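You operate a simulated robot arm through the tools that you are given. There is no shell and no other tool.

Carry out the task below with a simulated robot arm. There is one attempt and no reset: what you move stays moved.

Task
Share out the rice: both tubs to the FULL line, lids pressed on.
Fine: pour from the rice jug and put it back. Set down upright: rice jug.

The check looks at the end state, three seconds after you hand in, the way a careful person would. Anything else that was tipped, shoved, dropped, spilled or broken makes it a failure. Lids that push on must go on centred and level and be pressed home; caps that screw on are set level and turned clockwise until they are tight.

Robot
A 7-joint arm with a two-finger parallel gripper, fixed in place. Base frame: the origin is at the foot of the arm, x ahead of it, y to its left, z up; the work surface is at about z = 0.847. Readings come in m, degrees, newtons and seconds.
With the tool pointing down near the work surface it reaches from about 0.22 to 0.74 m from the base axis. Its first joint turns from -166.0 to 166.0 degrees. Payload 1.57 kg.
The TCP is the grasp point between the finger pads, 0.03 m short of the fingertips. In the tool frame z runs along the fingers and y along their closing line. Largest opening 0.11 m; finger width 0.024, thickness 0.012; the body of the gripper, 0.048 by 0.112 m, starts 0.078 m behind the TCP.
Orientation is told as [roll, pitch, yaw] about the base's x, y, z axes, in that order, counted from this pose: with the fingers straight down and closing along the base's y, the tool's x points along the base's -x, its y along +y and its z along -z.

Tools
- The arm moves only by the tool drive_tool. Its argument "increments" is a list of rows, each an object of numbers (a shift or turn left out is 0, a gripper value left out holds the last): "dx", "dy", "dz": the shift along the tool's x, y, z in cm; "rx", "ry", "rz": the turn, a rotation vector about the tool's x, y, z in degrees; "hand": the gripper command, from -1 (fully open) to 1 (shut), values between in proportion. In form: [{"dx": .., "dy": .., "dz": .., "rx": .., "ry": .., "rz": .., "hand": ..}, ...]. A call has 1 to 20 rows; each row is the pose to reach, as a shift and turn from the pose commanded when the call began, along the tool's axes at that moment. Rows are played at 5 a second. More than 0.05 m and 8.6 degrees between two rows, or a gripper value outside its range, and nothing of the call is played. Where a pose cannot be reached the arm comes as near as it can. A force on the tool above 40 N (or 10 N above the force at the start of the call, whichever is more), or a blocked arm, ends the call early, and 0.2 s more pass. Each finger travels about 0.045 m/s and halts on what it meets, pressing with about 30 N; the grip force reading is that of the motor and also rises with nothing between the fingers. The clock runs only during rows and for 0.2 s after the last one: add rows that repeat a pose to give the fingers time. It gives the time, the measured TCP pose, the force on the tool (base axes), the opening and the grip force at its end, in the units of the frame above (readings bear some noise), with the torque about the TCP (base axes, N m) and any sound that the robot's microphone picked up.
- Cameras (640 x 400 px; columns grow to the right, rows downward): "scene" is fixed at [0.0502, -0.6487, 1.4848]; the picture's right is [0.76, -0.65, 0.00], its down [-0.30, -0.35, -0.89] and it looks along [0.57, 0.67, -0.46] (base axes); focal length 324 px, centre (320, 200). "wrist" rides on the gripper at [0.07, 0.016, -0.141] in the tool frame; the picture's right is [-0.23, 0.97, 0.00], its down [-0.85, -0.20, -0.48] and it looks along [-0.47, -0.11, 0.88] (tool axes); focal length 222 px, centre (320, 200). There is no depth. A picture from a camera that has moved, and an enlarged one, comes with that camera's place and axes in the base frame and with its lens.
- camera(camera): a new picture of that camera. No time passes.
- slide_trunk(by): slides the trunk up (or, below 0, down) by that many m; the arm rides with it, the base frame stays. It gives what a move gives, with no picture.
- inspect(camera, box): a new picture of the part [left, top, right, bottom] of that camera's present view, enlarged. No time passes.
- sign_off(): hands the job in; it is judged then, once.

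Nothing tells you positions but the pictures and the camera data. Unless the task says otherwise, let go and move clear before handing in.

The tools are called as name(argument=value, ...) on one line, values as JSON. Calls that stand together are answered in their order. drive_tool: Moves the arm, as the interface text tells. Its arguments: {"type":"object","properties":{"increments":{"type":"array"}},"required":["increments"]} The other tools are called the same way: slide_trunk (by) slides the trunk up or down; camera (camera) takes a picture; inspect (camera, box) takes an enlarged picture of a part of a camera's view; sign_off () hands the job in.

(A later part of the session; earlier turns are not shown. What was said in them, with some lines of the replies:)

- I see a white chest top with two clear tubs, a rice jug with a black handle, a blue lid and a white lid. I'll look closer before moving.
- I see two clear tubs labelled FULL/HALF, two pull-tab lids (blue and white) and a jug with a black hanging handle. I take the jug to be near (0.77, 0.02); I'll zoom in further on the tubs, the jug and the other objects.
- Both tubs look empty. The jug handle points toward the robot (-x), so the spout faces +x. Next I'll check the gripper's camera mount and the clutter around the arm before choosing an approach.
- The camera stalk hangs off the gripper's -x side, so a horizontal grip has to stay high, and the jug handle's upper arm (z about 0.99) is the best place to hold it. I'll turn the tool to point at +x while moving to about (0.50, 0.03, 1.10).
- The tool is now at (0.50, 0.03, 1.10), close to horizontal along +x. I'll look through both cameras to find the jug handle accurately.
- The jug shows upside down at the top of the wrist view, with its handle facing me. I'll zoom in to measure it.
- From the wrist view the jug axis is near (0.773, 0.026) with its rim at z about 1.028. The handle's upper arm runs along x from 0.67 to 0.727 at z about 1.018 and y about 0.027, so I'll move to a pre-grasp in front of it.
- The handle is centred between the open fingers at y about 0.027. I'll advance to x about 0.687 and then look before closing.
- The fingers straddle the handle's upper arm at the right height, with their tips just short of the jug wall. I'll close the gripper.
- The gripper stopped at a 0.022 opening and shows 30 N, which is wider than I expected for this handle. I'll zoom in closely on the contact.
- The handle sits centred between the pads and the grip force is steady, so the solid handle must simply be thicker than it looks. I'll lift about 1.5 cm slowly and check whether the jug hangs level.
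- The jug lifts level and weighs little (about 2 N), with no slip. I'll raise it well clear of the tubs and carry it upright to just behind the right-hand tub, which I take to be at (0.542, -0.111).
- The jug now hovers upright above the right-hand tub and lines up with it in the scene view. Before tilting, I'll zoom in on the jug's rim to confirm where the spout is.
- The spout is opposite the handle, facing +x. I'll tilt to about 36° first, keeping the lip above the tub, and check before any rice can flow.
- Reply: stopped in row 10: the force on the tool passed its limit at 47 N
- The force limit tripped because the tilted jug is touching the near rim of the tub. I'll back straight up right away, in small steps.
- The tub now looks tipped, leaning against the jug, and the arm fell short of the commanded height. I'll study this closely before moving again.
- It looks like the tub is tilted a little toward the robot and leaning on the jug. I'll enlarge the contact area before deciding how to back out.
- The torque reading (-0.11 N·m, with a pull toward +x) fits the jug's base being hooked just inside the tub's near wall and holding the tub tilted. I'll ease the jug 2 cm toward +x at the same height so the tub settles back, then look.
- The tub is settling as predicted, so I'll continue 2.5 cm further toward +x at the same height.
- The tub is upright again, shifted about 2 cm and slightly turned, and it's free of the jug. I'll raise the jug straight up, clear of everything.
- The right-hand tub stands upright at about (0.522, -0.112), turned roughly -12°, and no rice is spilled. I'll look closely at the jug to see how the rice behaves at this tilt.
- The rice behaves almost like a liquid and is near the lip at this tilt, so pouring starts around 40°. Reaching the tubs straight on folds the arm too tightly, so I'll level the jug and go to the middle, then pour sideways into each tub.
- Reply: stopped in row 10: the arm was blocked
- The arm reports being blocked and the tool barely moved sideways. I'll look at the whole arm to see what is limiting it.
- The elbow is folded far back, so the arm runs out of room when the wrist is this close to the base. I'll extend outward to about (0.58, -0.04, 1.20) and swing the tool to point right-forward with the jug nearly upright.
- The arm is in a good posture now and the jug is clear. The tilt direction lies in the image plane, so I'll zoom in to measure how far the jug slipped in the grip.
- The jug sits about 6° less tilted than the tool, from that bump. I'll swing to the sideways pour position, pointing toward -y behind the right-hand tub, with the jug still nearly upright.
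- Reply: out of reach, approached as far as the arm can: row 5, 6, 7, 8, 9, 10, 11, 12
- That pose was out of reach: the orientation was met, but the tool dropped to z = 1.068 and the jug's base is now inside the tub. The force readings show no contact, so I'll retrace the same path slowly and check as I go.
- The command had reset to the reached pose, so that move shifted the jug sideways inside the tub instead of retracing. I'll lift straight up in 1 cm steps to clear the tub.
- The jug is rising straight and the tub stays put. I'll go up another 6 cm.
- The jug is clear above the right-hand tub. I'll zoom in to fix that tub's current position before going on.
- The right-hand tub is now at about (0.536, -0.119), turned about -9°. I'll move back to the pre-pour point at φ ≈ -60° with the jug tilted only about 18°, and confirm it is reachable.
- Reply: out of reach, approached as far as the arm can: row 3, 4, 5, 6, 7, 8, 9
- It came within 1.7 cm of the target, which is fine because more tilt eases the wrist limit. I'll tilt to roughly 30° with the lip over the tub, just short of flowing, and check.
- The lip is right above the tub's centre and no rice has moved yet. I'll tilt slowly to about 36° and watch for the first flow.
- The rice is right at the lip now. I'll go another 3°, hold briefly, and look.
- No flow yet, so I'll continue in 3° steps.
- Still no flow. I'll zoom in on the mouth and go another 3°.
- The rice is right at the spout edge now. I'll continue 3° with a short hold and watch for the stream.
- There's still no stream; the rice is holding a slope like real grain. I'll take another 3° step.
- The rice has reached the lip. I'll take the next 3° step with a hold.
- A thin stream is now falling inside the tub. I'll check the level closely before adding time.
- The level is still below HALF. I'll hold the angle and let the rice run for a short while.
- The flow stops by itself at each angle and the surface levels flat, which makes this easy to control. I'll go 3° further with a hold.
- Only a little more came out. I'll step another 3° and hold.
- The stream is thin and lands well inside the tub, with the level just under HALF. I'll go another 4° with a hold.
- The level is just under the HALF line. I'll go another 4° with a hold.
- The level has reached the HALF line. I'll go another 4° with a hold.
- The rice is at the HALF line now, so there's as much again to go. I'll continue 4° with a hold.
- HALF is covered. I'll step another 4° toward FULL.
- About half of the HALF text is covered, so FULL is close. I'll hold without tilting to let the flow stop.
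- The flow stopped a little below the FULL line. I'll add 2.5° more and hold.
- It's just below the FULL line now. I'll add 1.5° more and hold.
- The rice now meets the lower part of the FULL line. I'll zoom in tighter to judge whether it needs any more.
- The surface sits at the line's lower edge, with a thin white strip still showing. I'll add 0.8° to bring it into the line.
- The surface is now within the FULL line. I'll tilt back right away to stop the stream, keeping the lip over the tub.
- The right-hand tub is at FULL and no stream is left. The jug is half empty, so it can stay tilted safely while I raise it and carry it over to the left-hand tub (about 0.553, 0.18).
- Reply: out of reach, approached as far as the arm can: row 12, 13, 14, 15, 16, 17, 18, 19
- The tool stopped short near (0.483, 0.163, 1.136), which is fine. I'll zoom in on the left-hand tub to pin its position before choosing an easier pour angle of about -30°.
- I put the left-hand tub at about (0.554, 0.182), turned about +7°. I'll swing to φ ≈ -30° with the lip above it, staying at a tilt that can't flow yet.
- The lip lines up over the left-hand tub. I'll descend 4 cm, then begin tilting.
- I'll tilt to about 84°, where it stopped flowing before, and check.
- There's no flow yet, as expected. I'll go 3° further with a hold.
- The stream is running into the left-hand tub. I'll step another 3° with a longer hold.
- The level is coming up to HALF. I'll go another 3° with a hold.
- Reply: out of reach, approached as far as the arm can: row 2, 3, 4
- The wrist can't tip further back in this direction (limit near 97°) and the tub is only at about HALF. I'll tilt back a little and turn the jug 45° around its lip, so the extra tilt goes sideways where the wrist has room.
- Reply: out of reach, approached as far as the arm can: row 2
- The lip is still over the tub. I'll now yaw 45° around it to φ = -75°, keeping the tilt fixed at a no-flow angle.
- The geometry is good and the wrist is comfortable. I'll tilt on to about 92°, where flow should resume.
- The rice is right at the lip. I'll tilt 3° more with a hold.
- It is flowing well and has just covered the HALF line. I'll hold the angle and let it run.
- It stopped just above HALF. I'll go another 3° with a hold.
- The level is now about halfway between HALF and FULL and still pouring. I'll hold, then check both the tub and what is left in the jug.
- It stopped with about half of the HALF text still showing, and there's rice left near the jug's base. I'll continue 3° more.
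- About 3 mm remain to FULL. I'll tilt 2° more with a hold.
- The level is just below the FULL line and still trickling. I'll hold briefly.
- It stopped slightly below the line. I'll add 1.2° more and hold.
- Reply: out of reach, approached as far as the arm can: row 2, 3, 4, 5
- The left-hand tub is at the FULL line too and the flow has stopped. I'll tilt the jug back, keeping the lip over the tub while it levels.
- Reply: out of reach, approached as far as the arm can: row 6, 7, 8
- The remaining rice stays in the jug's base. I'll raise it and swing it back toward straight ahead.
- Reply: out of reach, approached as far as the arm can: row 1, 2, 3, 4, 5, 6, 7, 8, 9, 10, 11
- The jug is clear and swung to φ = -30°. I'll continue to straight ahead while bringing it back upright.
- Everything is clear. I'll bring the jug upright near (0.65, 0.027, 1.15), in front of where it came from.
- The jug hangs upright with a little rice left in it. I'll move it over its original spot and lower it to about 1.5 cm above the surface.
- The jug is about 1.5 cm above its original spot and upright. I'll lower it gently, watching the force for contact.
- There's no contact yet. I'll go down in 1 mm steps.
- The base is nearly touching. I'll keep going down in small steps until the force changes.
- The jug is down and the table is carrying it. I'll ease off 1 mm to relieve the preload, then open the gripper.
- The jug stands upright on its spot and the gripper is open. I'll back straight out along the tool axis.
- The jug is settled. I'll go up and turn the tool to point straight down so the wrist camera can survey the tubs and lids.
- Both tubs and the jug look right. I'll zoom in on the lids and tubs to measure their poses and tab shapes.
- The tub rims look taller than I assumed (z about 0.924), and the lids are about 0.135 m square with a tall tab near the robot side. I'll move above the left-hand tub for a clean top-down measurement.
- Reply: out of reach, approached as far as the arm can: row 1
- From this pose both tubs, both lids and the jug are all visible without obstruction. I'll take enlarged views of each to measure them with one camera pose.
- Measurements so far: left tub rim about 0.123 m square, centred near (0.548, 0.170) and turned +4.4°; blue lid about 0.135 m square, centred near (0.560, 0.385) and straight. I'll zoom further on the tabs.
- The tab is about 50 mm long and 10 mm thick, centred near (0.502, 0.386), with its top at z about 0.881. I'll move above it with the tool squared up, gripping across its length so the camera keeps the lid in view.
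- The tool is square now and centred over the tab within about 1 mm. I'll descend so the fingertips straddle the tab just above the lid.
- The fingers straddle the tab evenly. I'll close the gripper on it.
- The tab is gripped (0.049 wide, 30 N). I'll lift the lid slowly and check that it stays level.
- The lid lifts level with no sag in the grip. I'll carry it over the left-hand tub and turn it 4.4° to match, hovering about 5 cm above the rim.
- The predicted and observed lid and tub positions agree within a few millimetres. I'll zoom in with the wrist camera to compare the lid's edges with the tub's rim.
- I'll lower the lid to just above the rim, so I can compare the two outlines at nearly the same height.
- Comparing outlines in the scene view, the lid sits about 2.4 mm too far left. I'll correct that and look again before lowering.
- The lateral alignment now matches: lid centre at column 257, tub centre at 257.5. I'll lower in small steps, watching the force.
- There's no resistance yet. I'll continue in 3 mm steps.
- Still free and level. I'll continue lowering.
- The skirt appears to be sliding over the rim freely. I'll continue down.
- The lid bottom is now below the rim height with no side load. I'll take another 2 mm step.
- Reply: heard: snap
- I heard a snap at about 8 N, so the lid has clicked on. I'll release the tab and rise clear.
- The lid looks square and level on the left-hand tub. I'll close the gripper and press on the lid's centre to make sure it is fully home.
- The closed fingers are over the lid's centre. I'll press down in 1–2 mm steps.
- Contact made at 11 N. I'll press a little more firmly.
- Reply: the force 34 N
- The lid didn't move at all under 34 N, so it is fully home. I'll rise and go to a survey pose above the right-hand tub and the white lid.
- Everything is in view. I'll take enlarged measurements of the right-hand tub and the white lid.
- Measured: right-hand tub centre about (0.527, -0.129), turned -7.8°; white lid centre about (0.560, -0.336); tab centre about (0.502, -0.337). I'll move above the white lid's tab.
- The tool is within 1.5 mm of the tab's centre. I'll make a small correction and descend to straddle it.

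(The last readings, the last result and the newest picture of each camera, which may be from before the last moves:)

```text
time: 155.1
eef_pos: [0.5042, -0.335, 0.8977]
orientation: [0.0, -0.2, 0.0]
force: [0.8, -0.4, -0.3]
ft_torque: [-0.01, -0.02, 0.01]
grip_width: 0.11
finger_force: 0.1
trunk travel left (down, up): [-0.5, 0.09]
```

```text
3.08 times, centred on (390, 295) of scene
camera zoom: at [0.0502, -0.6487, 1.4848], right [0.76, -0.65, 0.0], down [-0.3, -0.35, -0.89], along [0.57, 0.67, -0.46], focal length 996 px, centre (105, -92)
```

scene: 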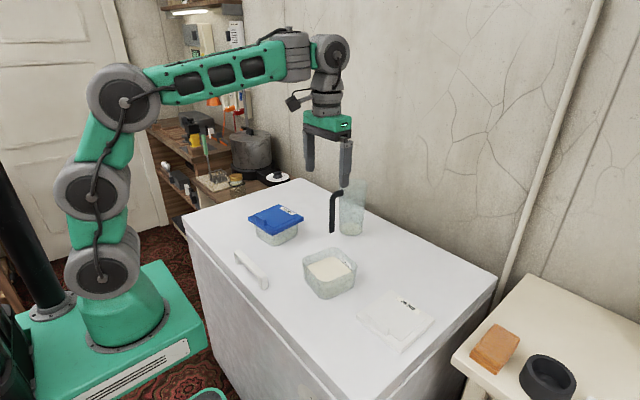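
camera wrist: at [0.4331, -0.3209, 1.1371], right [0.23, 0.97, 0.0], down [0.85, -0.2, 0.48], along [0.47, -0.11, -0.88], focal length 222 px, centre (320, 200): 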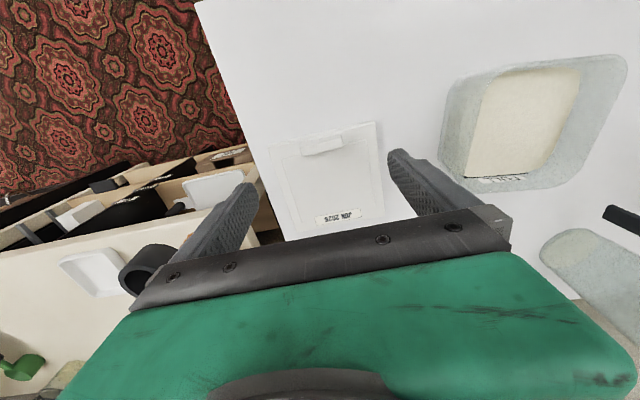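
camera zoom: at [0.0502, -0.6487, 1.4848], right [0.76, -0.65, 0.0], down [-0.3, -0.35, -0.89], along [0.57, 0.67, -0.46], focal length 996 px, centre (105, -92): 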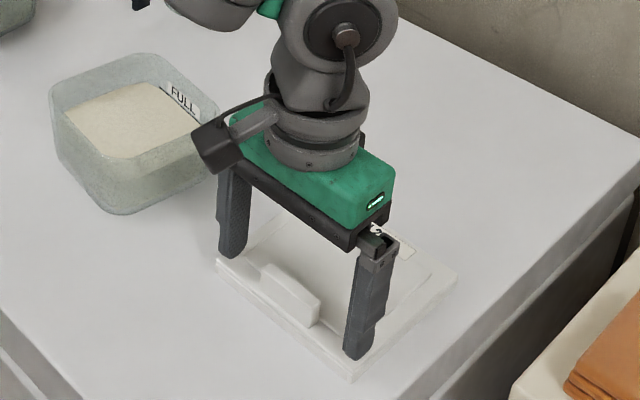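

The view matches the blue lid's grasp almost pixel for pixel. I'll close on the tab.

drive_tool(increments=[{"hand": 0}, {"hand": 0}, {"hand": 1}, {"hand": 1}, {"hand": 1}, {"hand": 1}, {"hand": 1}, {"hand": 1}])

drive_tool(increments=[{"dz": -0.5, "hand": 1}, {"dz": -1.5}, {"dz": -3.0}, {"dz": -5.0}, {"dz": -7.0}, {"dz": -9.0}, {"dz": -11.0}, {"dz": -13.0}, {"dz": -13.0}])

inspect(camera="wrist", box=[200, 80, 440, 230])

inspect(camera="scene", box=[335, 220, 445, 360])

```text
time: 156.9
eef_pos: [0.5025, -0.336, 0.8979]
orientation: [0.0, -0.1, 0.0]
force: [-0.1, -0.7, 0.6]
ft_torque: [0.02, 0.02, 0.03]
grip_width: 0.0492
finger_force: 29.9
trunk travel left (down, up): [-0.5, 0.09]
```

```text
time: 158.9
eef_pos: [0.5032, -0.3348, 1.0263]
orientation: [0.0, -0.1, 0.0]
force: [0.1, 1.0, -0.9]
ft_torque: [-0.01, 0.03, 0.03]
grip_width: 0.0493
finger_force: 29.8
trunk travel left (down, up): [-0.5, 0.09]
```

```text
2.67 times, centred on (320, 155) of wrist
camera zoom: at [0.4328, -0.3193, 1.1698], right [0.23, 0.97, 0.0], down [0.85, -0.2, 0.48], along [0.47, -0.11, -0.88], focal length 592 px, centre (320, 320)
```

zoom: 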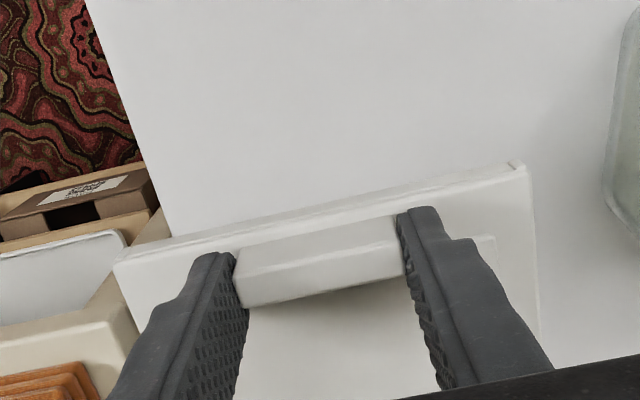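

```text
2.86 times, centred on (390, 290) of scene
camera zoom: at [0.0502, -0.6487, 1.4848], right [0.76, -0.65, 0.0], down [-0.3, -0.35, -0.89], along [0.57, 0.67, -0.46], focal length 925 px, centre (120, -57)
```

zoom: 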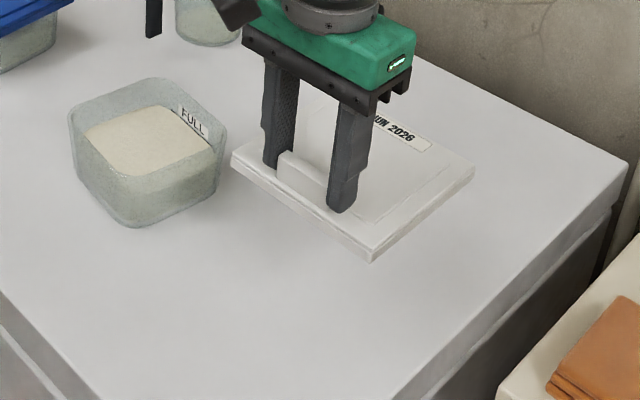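

The white lid is held level with the same grip geometry. I'll carry it above the right-hand tub and turn it -7.8° to match.

drive_tool(increments=[{"dx": 0.2, "dy": 1.5, "rz": 0.5, "hand": 1}, {"dx": 0.5, "dy": 3.5, "rz": 1.2}, {"dx": 0.8, "dy": 5.5, "rz": 1.9}, {"dx": 1.1, "dy": 7.5, "rz": 2.7}, {"dx": 1.45, "dy": 9.5, "rz": 3.4}, {"dx": 1.75, "dy": 11.5, "rz": 4.2}, {"dx": 2.05, "dy": 13.5, "rz": 4.9}, {"dx": 2.4, "dy": 15.5, "rz": 5.6}, {"dx": 2.7, "dy": 17.5, "rz": 6.4}, {"dx": 2.95, "dy": 19.3, "rz": 7.0}, {"dx": 3.2, "dy": 20.8, "rz": 7.6}, {"dx": 3.27, "dy": 21.4, "rz": 7.8}, {"dx": 3.27, "dy": 21.4, "rz": 7.8}])

inspect(camera="scene", box=[285, 210, 375, 305])

camera(camera="wrist")

```text
time: 161.7
eef_pos: [0.4698, -0.1208, 1.0274]
orientation: [0.1, -0.1, -7.8]
force: [0.1, -0.5, -0.3]
ft_torque: [0.02, 0.07, -0.01]
grip_width: 0.0489
finger_force: 30.1
trunk travel left (down, up): [-0.5, 0.09]
```

```text
4.21 times, centred on (330, 258) of scene
camera zoom: at [0.0502, -0.6487, 1.4848], right [0.76, -0.65, 0.0], down [-0.3, -0.35, -0.89], along [0.57, 0.67, -0.46], focal length 1364 px, centre (278, -42)
```

zoom: 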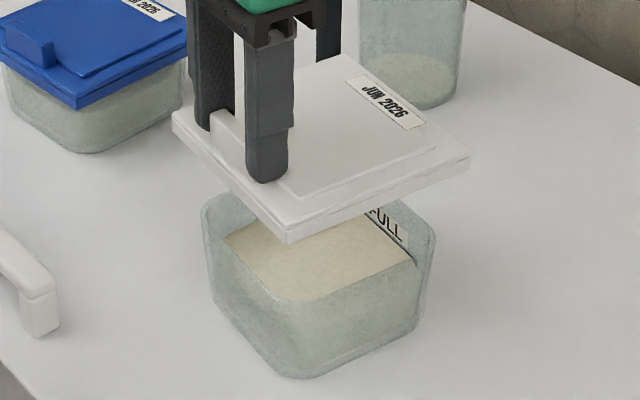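

```text
taken
camera wrist: at [0.403, -0.0954, 1.1691], right [0.36, 0.93, 0.0], down [0.82, -0.31, 0.48], along [0.45, -0.17, -0.88], focal length 222 px, centre (320, 200)
```

wrist: 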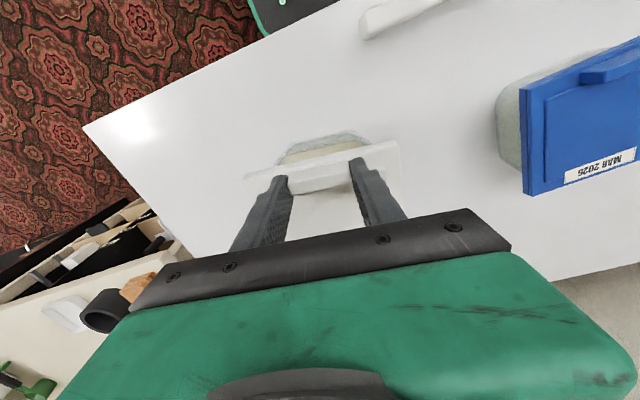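

I'll lower to just above the rim and compare outlines.

drive_tool(increments=[{"dz": 1.0, "hand": 1}, {"dz": 2.0}, {"dz": 3.0}, {"dz": 4.0}, {"dz": 4.8}, {"dz": 4.8}])

inspect(camera="scene", box=[290, 230, 370, 305])

inspect(camera="scene", box=[292, 240, 332, 270])

inspect(camera="scene", box=[336, 245, 376, 275])

```text
time: 163.1
eef_pos: [0.4709, -0.1217, 0.9791]
orientation: [0.0, -0.1, -7.8]
force: [1.0, -0.1, -0.1]
ft_torque: [0.03, 0.02, -0.02]
grip_width: 0.049
finger_force: 30.2
trunk travel left (down, up): [-0.5, 0.09]
```

```text
5.33 times, centred on (330, 268) of scene
camera zoom: at [0.0502, -0.6487, 1.4848], right [0.76, -0.65, 0.0], down [-0.3, -0.35, -0.89], along [0.57, 0.67, -0.46], focal length 1727 px, centre (267, -160)
```

zoom: 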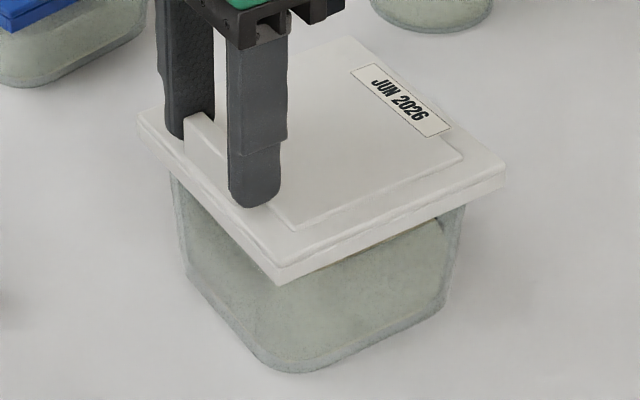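

```text
13.33 times, centred on (312, 255) of scene
camera zoom: at [0.0502, -0.6487, 1.4848], right [0.76, -0.65, 0.0], down [-0.3, -0.35, -0.89], along [0.57, 0.67, -0.46], focal length 4318 px, centre (427, -533)
```

zoom: 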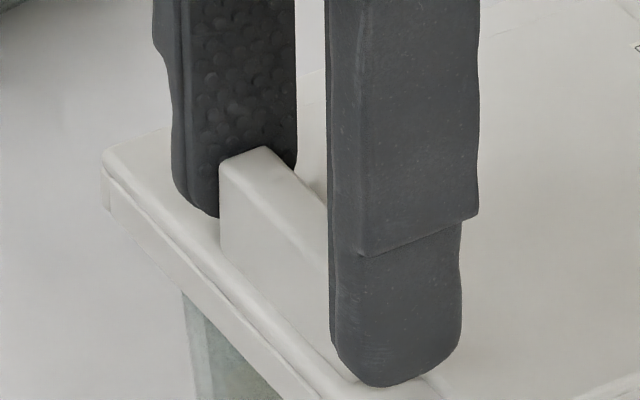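

```text
13.33 times, centred on (356, 260) of scene
camera zoom: at [0.0502, -0.6487, 1.4848], right [0.76, -0.65, 0.0], down [-0.3, -0.35, -0.89], along [0.57, 0.67, -0.46], focal length 4318 px, centre (-160, -600)
```

zoom: 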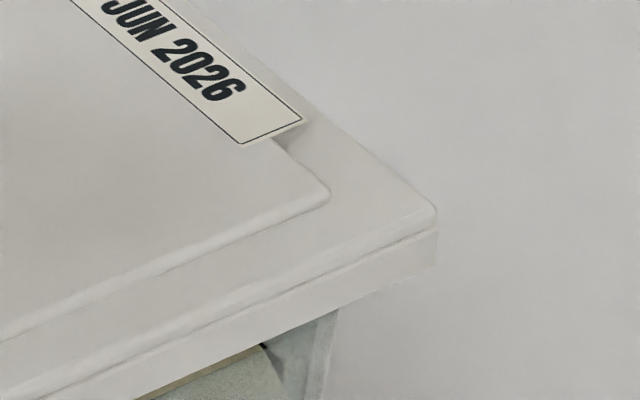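

The lid is within about 1.5 mm of the tub's centre. I'll nudge it 1.2 mm and lower in small steps, watching the force.

drive_tool(increments=[{"dx": 0.11, "dy": 0.07, "dz": 0.2, "hand": 1}, {"dx": 0.11, "dy": 0.07, "dz": 0.4}, {"dx": 0.11, "dy": 0.07, "dz": 0.6}, {"dx": 0.11, "dy": 0.07, "dz": 0.6}])

drive_tool(increments=[{"dz": 0.15, "hand": 1}, {"dz": 0.3}, {"dz": 0.4}, {"dz": 0.4}])

inspect(camera="scene", box=[290, 230, 370, 305])

```text
time: 164.1
eef_pos: [0.4686, -0.1198, 0.9732]
orientation: [0.1, -0.2, -7.8]
force: [0.4, 0.3, -0.5]
ft_torque: [0.0, 0.01, -0.02]
grip_width: 0.049
finger_force: 30.4
trunk travel left (down, up): [-0.5, 0.09]
```

```text
time: 165.1
eef_pos: [0.4707, -0.1204, 0.9688]
orientation: [-0.1, -0.1, -7.8]
force: [0.4, -0.6, -1.1]
ft_torque: [0.03, 0.06, -0.01]
grip_width: 0.0492
finger_force: 29.8
trunk travel left (down, up): [-0.5, 0.09]
```

```text
5.33 times, centred on (330, 268) of scene
camera zoom: at [0.0502, -0.6487, 1.4848], right [0.76, -0.65, 0.0], down [-0.3, -0.35, -0.89], along [0.57, 0.67, -0.46], focal length 1727 px, centre (267, -160)
```

zoom: 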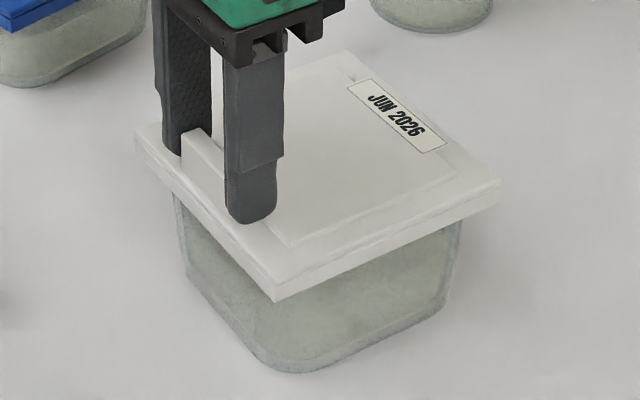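

There's no contact yet and it's still level. I'll continue lowering.

drive_tool(increments=[{"dz": 0.1, "hand": 1}, {"dz": 0.2}, {"dz": 0.3}, {"dz": 0.3}])

drive_tool(increments=[{"dz": 0.1, "hand": 1}, {"dz": 0.2}, {"dz": 0.3}, {"dz": 0.3}])

drive_tool(increments=[{"dz": 0.1, "hand": 1}, {"dz": 0.2}, {"dz": 0.2}])

```text
time: 166.1
eef_pos: [0.4703, -0.1209, 0.9657]
orientation: [0.0, -0.1, -7.8]
force: [-0.7, 0.9, -0.9]
ft_torque: [0.02, 0.05, -0.03]
grip_width: 0.0491
finger_force: 29.8
trunk travel left (down, up): [-0.5, 0.09]
```

```text
time: 167.1
eef_pos: [0.4692, -0.1216, 0.9626]
orientation: [0.0, 0.0, -7.8]
force: [-0.3, 0.0, -0.3]
ft_torque: [0.02, 0.04, 0.0]
grip_width: 0.0492
finger_force: 30.2
trunk travel left (down, up): [-0.5, 0.09]
```

```text
time: 167.9
eef_pos: [0.4698, -0.121, 0.9616]
orientation: [0.0, -0.1, -7.7]
force: [0.5, 1.0, -1.1]
ft_torque: [0.03, 0.03, 0.01]
grip_width: 0.0489
finger_force: 30.4
trunk travel left (down, up): [-0.5, 0.09]
```

drive_tool(increments=[{"dz": 0.1, "hand": 1}, {"dz": 0.2}, {"dz": 0.2}])

drive_tool(increments=[{"dz": 0.1, "hand": 1}, {"dz": 0.2}, {"dz": 0.2}])

inspect(camera="scene", box=[290, 230, 370, 305])

```text
time: 168.7
eef_pos: [0.4697, -0.1206, 0.9593]
orientation: [0.0, -0.1, -7.8]
force: [1.4, 0.3, -0.9]
ft_torque: [-0.01, 0.04, 0.0]
grip_width: 0.0492
finger_force: 30.4
trunk travel left (down, up): [-0.5, 0.09]
```

```text
time: 169.5
eef_pos: [0.4694, -0.1199, 0.9588]
orientation: [-0.1, -0.2, -7.6]
force: [0.7, 0.6, 3.1]
ft_torque: [-0.03, -0.5, 0.04]
grip_width: 0.0491
finger_force: 30.3
trunk travel left (down, up): [-0.5, 0.09]
heard: snap
```

```text
5.33 times, centred on (330, 268) of scene
camera zoom: at [0.0502, -0.6487, 1.4848], right [0.76, -0.65, 0.0], down [-0.3, -0.35, -0.89], along [0.57, 0.67, -0.46], focal length 1727 px, centre (267, -160)
```

zoom: 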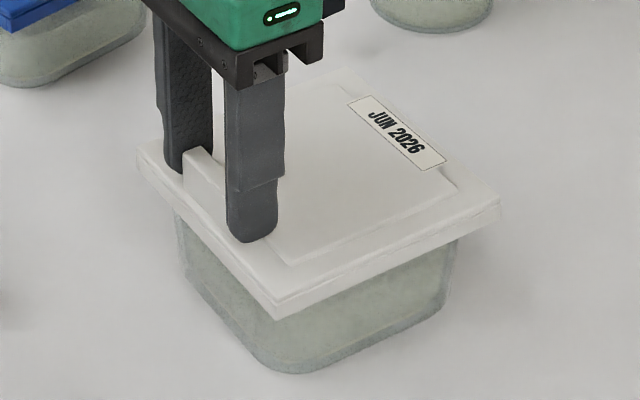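

A snap again, so the white lid has clicked on. I'll release, rise, and then press its centre.

drive_tool(increments=[{"hand": 0.2}, {"hand": 0}, {"hand": -0.3}, {"hand": -0.3}, {"hand": -0.3}])

drive_tool(increments=[{"dz": -0.5, "hand": -0.3}, {"dz": -1.5}, {"dz": -3.0}, {"dz": -5.0}, {"dz": -7.0}, {"dz": -8.0}, {"dz": -8.0}])

inspect(camera="scene", box=[290, 230, 370, 305])

camera(camera="wrist")

```text
time: 170.7
eef_pos: [0.47, -0.12, 0.9572]
orientation: [-0.1, -0.1, -7.8]
force: [0.3, 0.6, 1.7]
ft_torque: [0.0, 0.02, 0.01]
grip_width: 0.0715
finger_force: 0.0
trunk travel left (down, up): [-0.5, 0.09]
```

```text
time: 172.3
eef_pos: [0.4685, -0.1206, 1.0375]
orientation: [0.0, -0.1, -7.8]
force: [0.1, 0.9, -0.5]
ft_torque: [0.02, 0.02, -0.02]
grip_width: 0.0716
finger_force: 0.1
trunk travel left (down, up): [-0.5, 0.09]
```

```text
5.33 times, centred on (330, 268) of scene
camera zoom: at [0.0502, -0.6487, 1.4848], right [0.76, -0.65, 0.0], down [-0.3, -0.35, -0.89], along [0.57, 0.67, -0.46], focal length 1727 px, centre (267, -160)
```

zoom: 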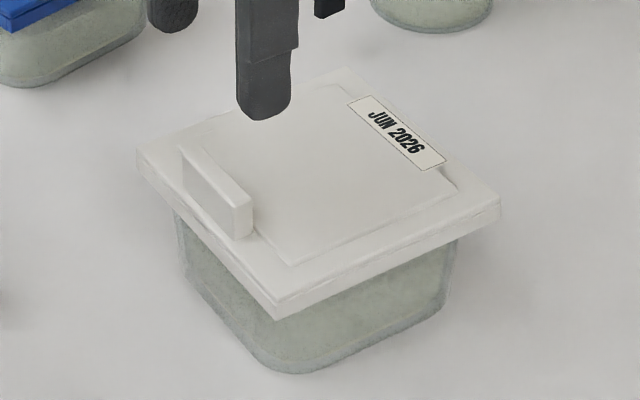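

```text
taken
camera wrist: at [0.4017, -0.0954, 1.1795], right [0.36, 0.93, 0.0], down [0.82, -0.31, 0.48], along [0.45, -0.17, -0.88], focal length 222 px, centre (320, 200)
```

wrist: 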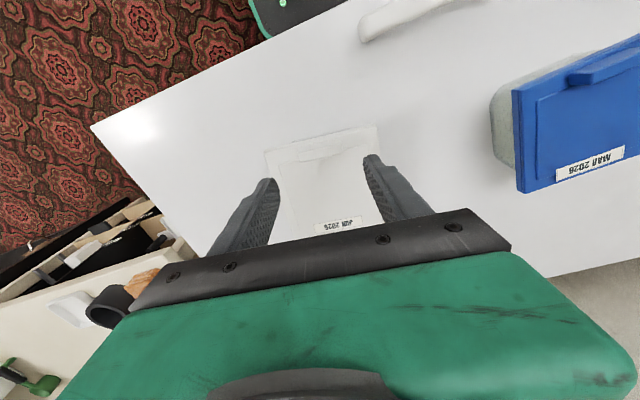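

The white lid sits level and square. I'll press its centre with closed fingers, as before.

drive_tool(increments=[{"dx": -1.5, "hand": 1}, {"dx": -3.0, "hand": 1}, {"dx": -4.5, "hand": 1}, {"dx": -5.7, "hand": 1}, {"dx": -5.7, "dz": 2.0, "hand": 1}, {"dx": -5.7, "dz": 4.0, "hand": 1}, {"dx": -5.7, "dz": 6.0, "hand": 1}, {"dx": -5.7, "dz": 7.5, "hand": 1}, {"dx": -5.7, "dz": 7.5, "hand": 1}])

drive_tool(increments=[{"dz": 0.3, "hand": 1}, {"dz": 0.6}, {"dz": 0.9}, {"dz": 1.0}, {"dz": 1.0}])

inspect(camera="scene", box=[290, 225, 370, 305])

```text
time: 174.3
eef_pos: [0.5253, -0.1268, 0.9616]
orientation: [0.1, -0.1, -7.8]
force: [0.4, 0.5, -0.3]
ft_torque: [0.0, -0.02, 0.02]
grip_width: 0.0001
finger_force: 20.9
trunk travel left (down, up): [-0.5, 0.09]
```

```text
time: 175.5
eef_pos: [0.5251, -0.128, 0.9529]
orientation: [0.0, -0.1, -7.8]
force: [0.5, 0.4, 0.4]
ft_torque: [0.0, 0.01, 0.02]
grip_width: 0.0002
finger_force: 21.1
trunk travel left (down, up): [-0.5, 0.09]
```

```text
5.00 times, centred on (330, 265) of scene
camera zoom: at [0.0502, -0.6487, 1.4848], right [0.76, -0.65, 0.0], down [-0.3, -0.35, -0.89], along [0.57, 0.67, -0.46], focal length 1619 px, centre (270, -125)
```

zoom: 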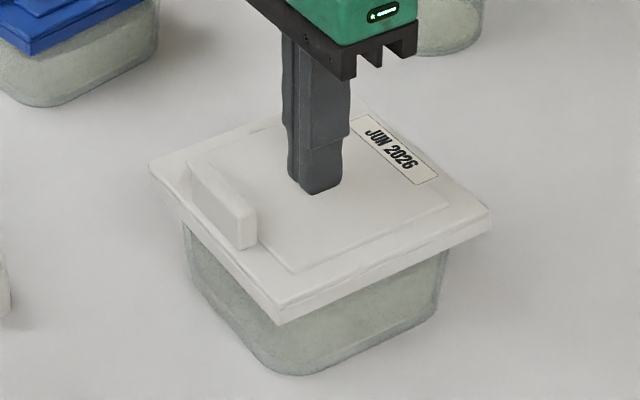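

drive_tool(increments=[{"dz": 0.1, "hand": 1}, {"dz": 0.2}, {"dz": 0.3}, {"dz": 0.3}])

```text
time: 176.5
eef_pos: [0.5258, -0.1278, 0.9515]
orientation: [-0.1, -0.4, -7.8]
force: [-2.3, 1.9, 22.9]
ft_torque: [0.07, 0.16, 0.02]
grip_width: 0.0
finger_force: 20.8
trunk travel left (down, up): [-0.5, 0.09]
```

The lid carries 23 N at the same height as the other one. I'll add one more millimetre of push and then lift away.

drive_tool(increments=[{"dz": 0.1, "hand": 1}, {"dz": 0.1}])

drive_tool(increments=[{"dz": -0.8, "hand": 1}, {"dz": -2.5}, {"dz": -5.0}, {"dz": -8.0}, {"dz": -11.0}, {"dz": -15.0}, {"dz": -19.0}, {"dz": -23.0, "dx": 1.0}, {"dz": -25.0, "dx": 3.0}, {"dz": -25.0, "dx": 5.5}, {"dz": -25.0, "dx": 8.0}, {"dz": -25.0, "dx": 8.0}])

camera(camera="scene")

camera(camera="wrist")

```text
time: 177.1
eef_pos: [0.5258, -0.1283, 0.9519]
orientation: [0.0, -0.6, -7.8]
force: [1.8, 2.8, 38.2]
ft_torque: [0.07, 0.17, 0.01]
grip_width: 0.0
finger_force: 21.5
trunk travel left (down, up): [-0.5, 0.09]
```

```text
time: 179.7
eef_pos: [0.4444, -0.1159, 1.1981]
orientation: [0.0, 0.0, -7.8]
force: [0.3, 0.4, 0.2]
ft_torque: [0.0, -0.04, -0.03]
grip_width: 0.0
finger_force: 21.3
trunk travel left (down, up): [-0.5, 0.09]
```

```text
taken
```

scene: 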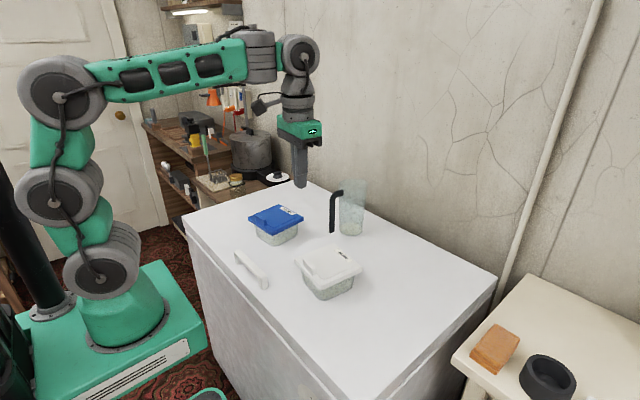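

```text
taken
camera wrist: at [0.3781, -0.0915, 1.3406], right [0.36, 0.93, 0.0], down [0.82, -0.31, 0.48], along [0.45, -0.17, -0.88], focal length 222 px, centre (320, 200)
```

wrist: 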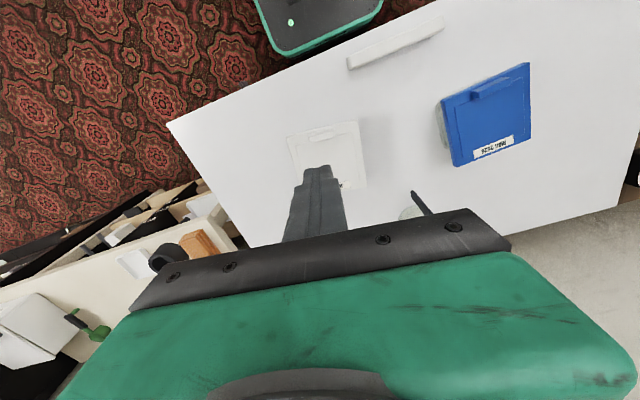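

Both lids are on and the arm is clear. I'll check the final details: lid seating, the rice levels through the walls, the jug, and the surface for stray grains.

inspect(camera="scene", box=[240, 195, 320, 250])

inspect(camera="scene", box=[285, 235, 375, 305])

inspect(camera="scene", box=[310, 170, 390, 245])

inspect(camera="scene", box=[190, 180, 510, 380])

```text
7.27 times, centred on (280, 222) of scene
camera zoom: at [0.0502, -0.6487, 1.4848], right [0.76, -0.65, 0.0], down [-0.3, -0.35, -0.89], along [0.57, 0.67, -0.46], focal length 2355 px, centre (611, 36)
```

zoom: 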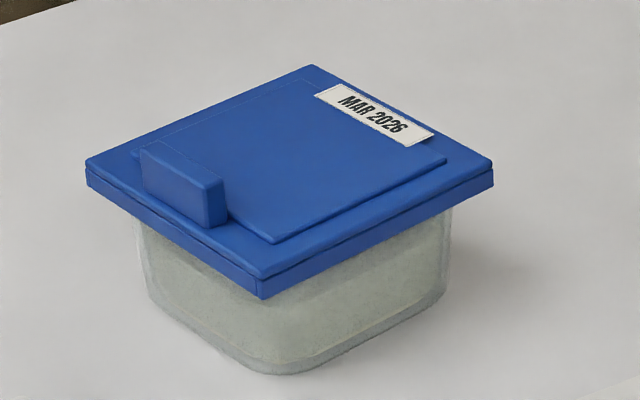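

```text
5.71 times, centred on (330, 270) of scene
camera zoom: at [0.0502, -0.6487, 1.4848], right [0.76, -0.65, 0.0], down [-0.3, -0.35, -0.89], along [0.57, 0.67, -0.46], focal length 1850 px, centre (263, -200)
```

zoom: 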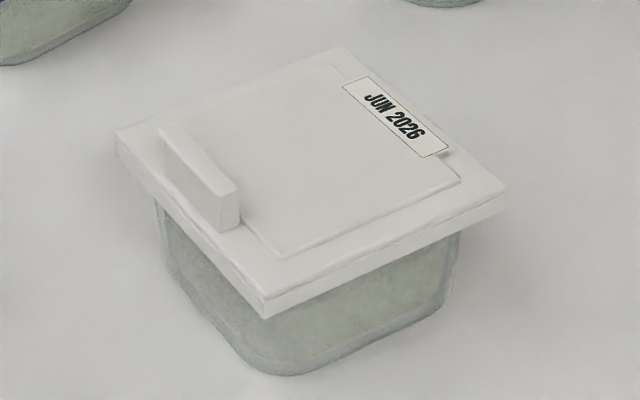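

```text
5.33 times, centred on (350, 208) of scene
camera zoom: at [0.0502, -0.6487, 1.4848], right [0.76, -0.65, 0.0], down [-0.3, -0.35, -0.89], along [0.57, 0.67, -0.46], focal length 1727 px, centre (160, 160)
```

zoom: 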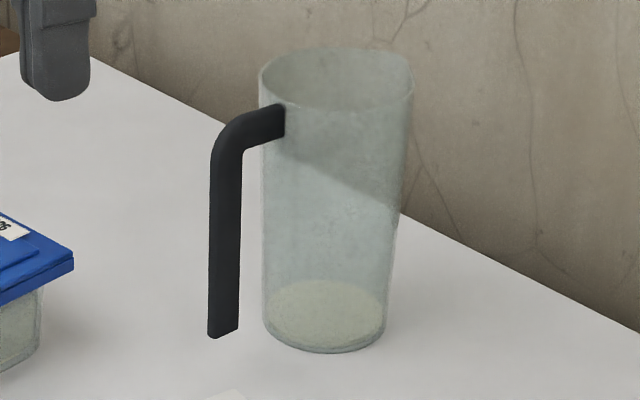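

```text
2.00 times, centred on (350, 280) of scene
camera zoom: at [0.0502, -0.6487, 1.4848], right [0.76, -0.65, 0.0], down [-0.3, -0.35, -0.89], along [0.57, 0.67, -0.46], focal length 648 px, centre (260, 40)
```

zoom: 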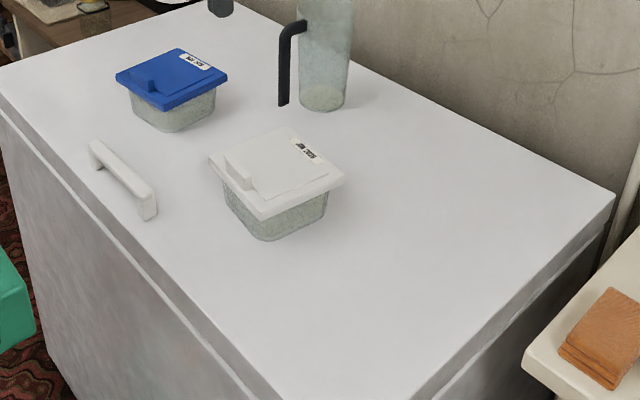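

Both tubs stand upright, filled to the FULL line, with their lids level, centred and pressed home (each one clicked). The jug is upright back in its place, and I see no stray rice on the surface. The right-hand tub did get bumped and tipped by the jug early on while it was empty, so it now sits about 2 cm from where it started and turned about 8°. The gripper is empty and clear, so I'm handing in.

sign_off()

```text
The job is handed in.
```

I filled both tubs to the FULL line and pressed both lids on. Each lid clicked, then stayed put when I pushed down on its centre with 34–38 N. The rice jug is upright back in its place with a little rice left in it, and I saw no spilled rice on the surface.

Early on, while the right-hand tub was still empty, the jug's base caught its near wall and tilted it about 20–25°. It settled back upright undamaged, but it now sits about 2 cm from where it started and is turned about 8°. I left it there and filled and closed it in that position.

The blue lid (MAR 2026) is on the left-hand tub and the white lid (JUN 2026) is on the right-hand one. The gripper is empty and clear of everything. The job is handed in, and I haven't seen the check result.
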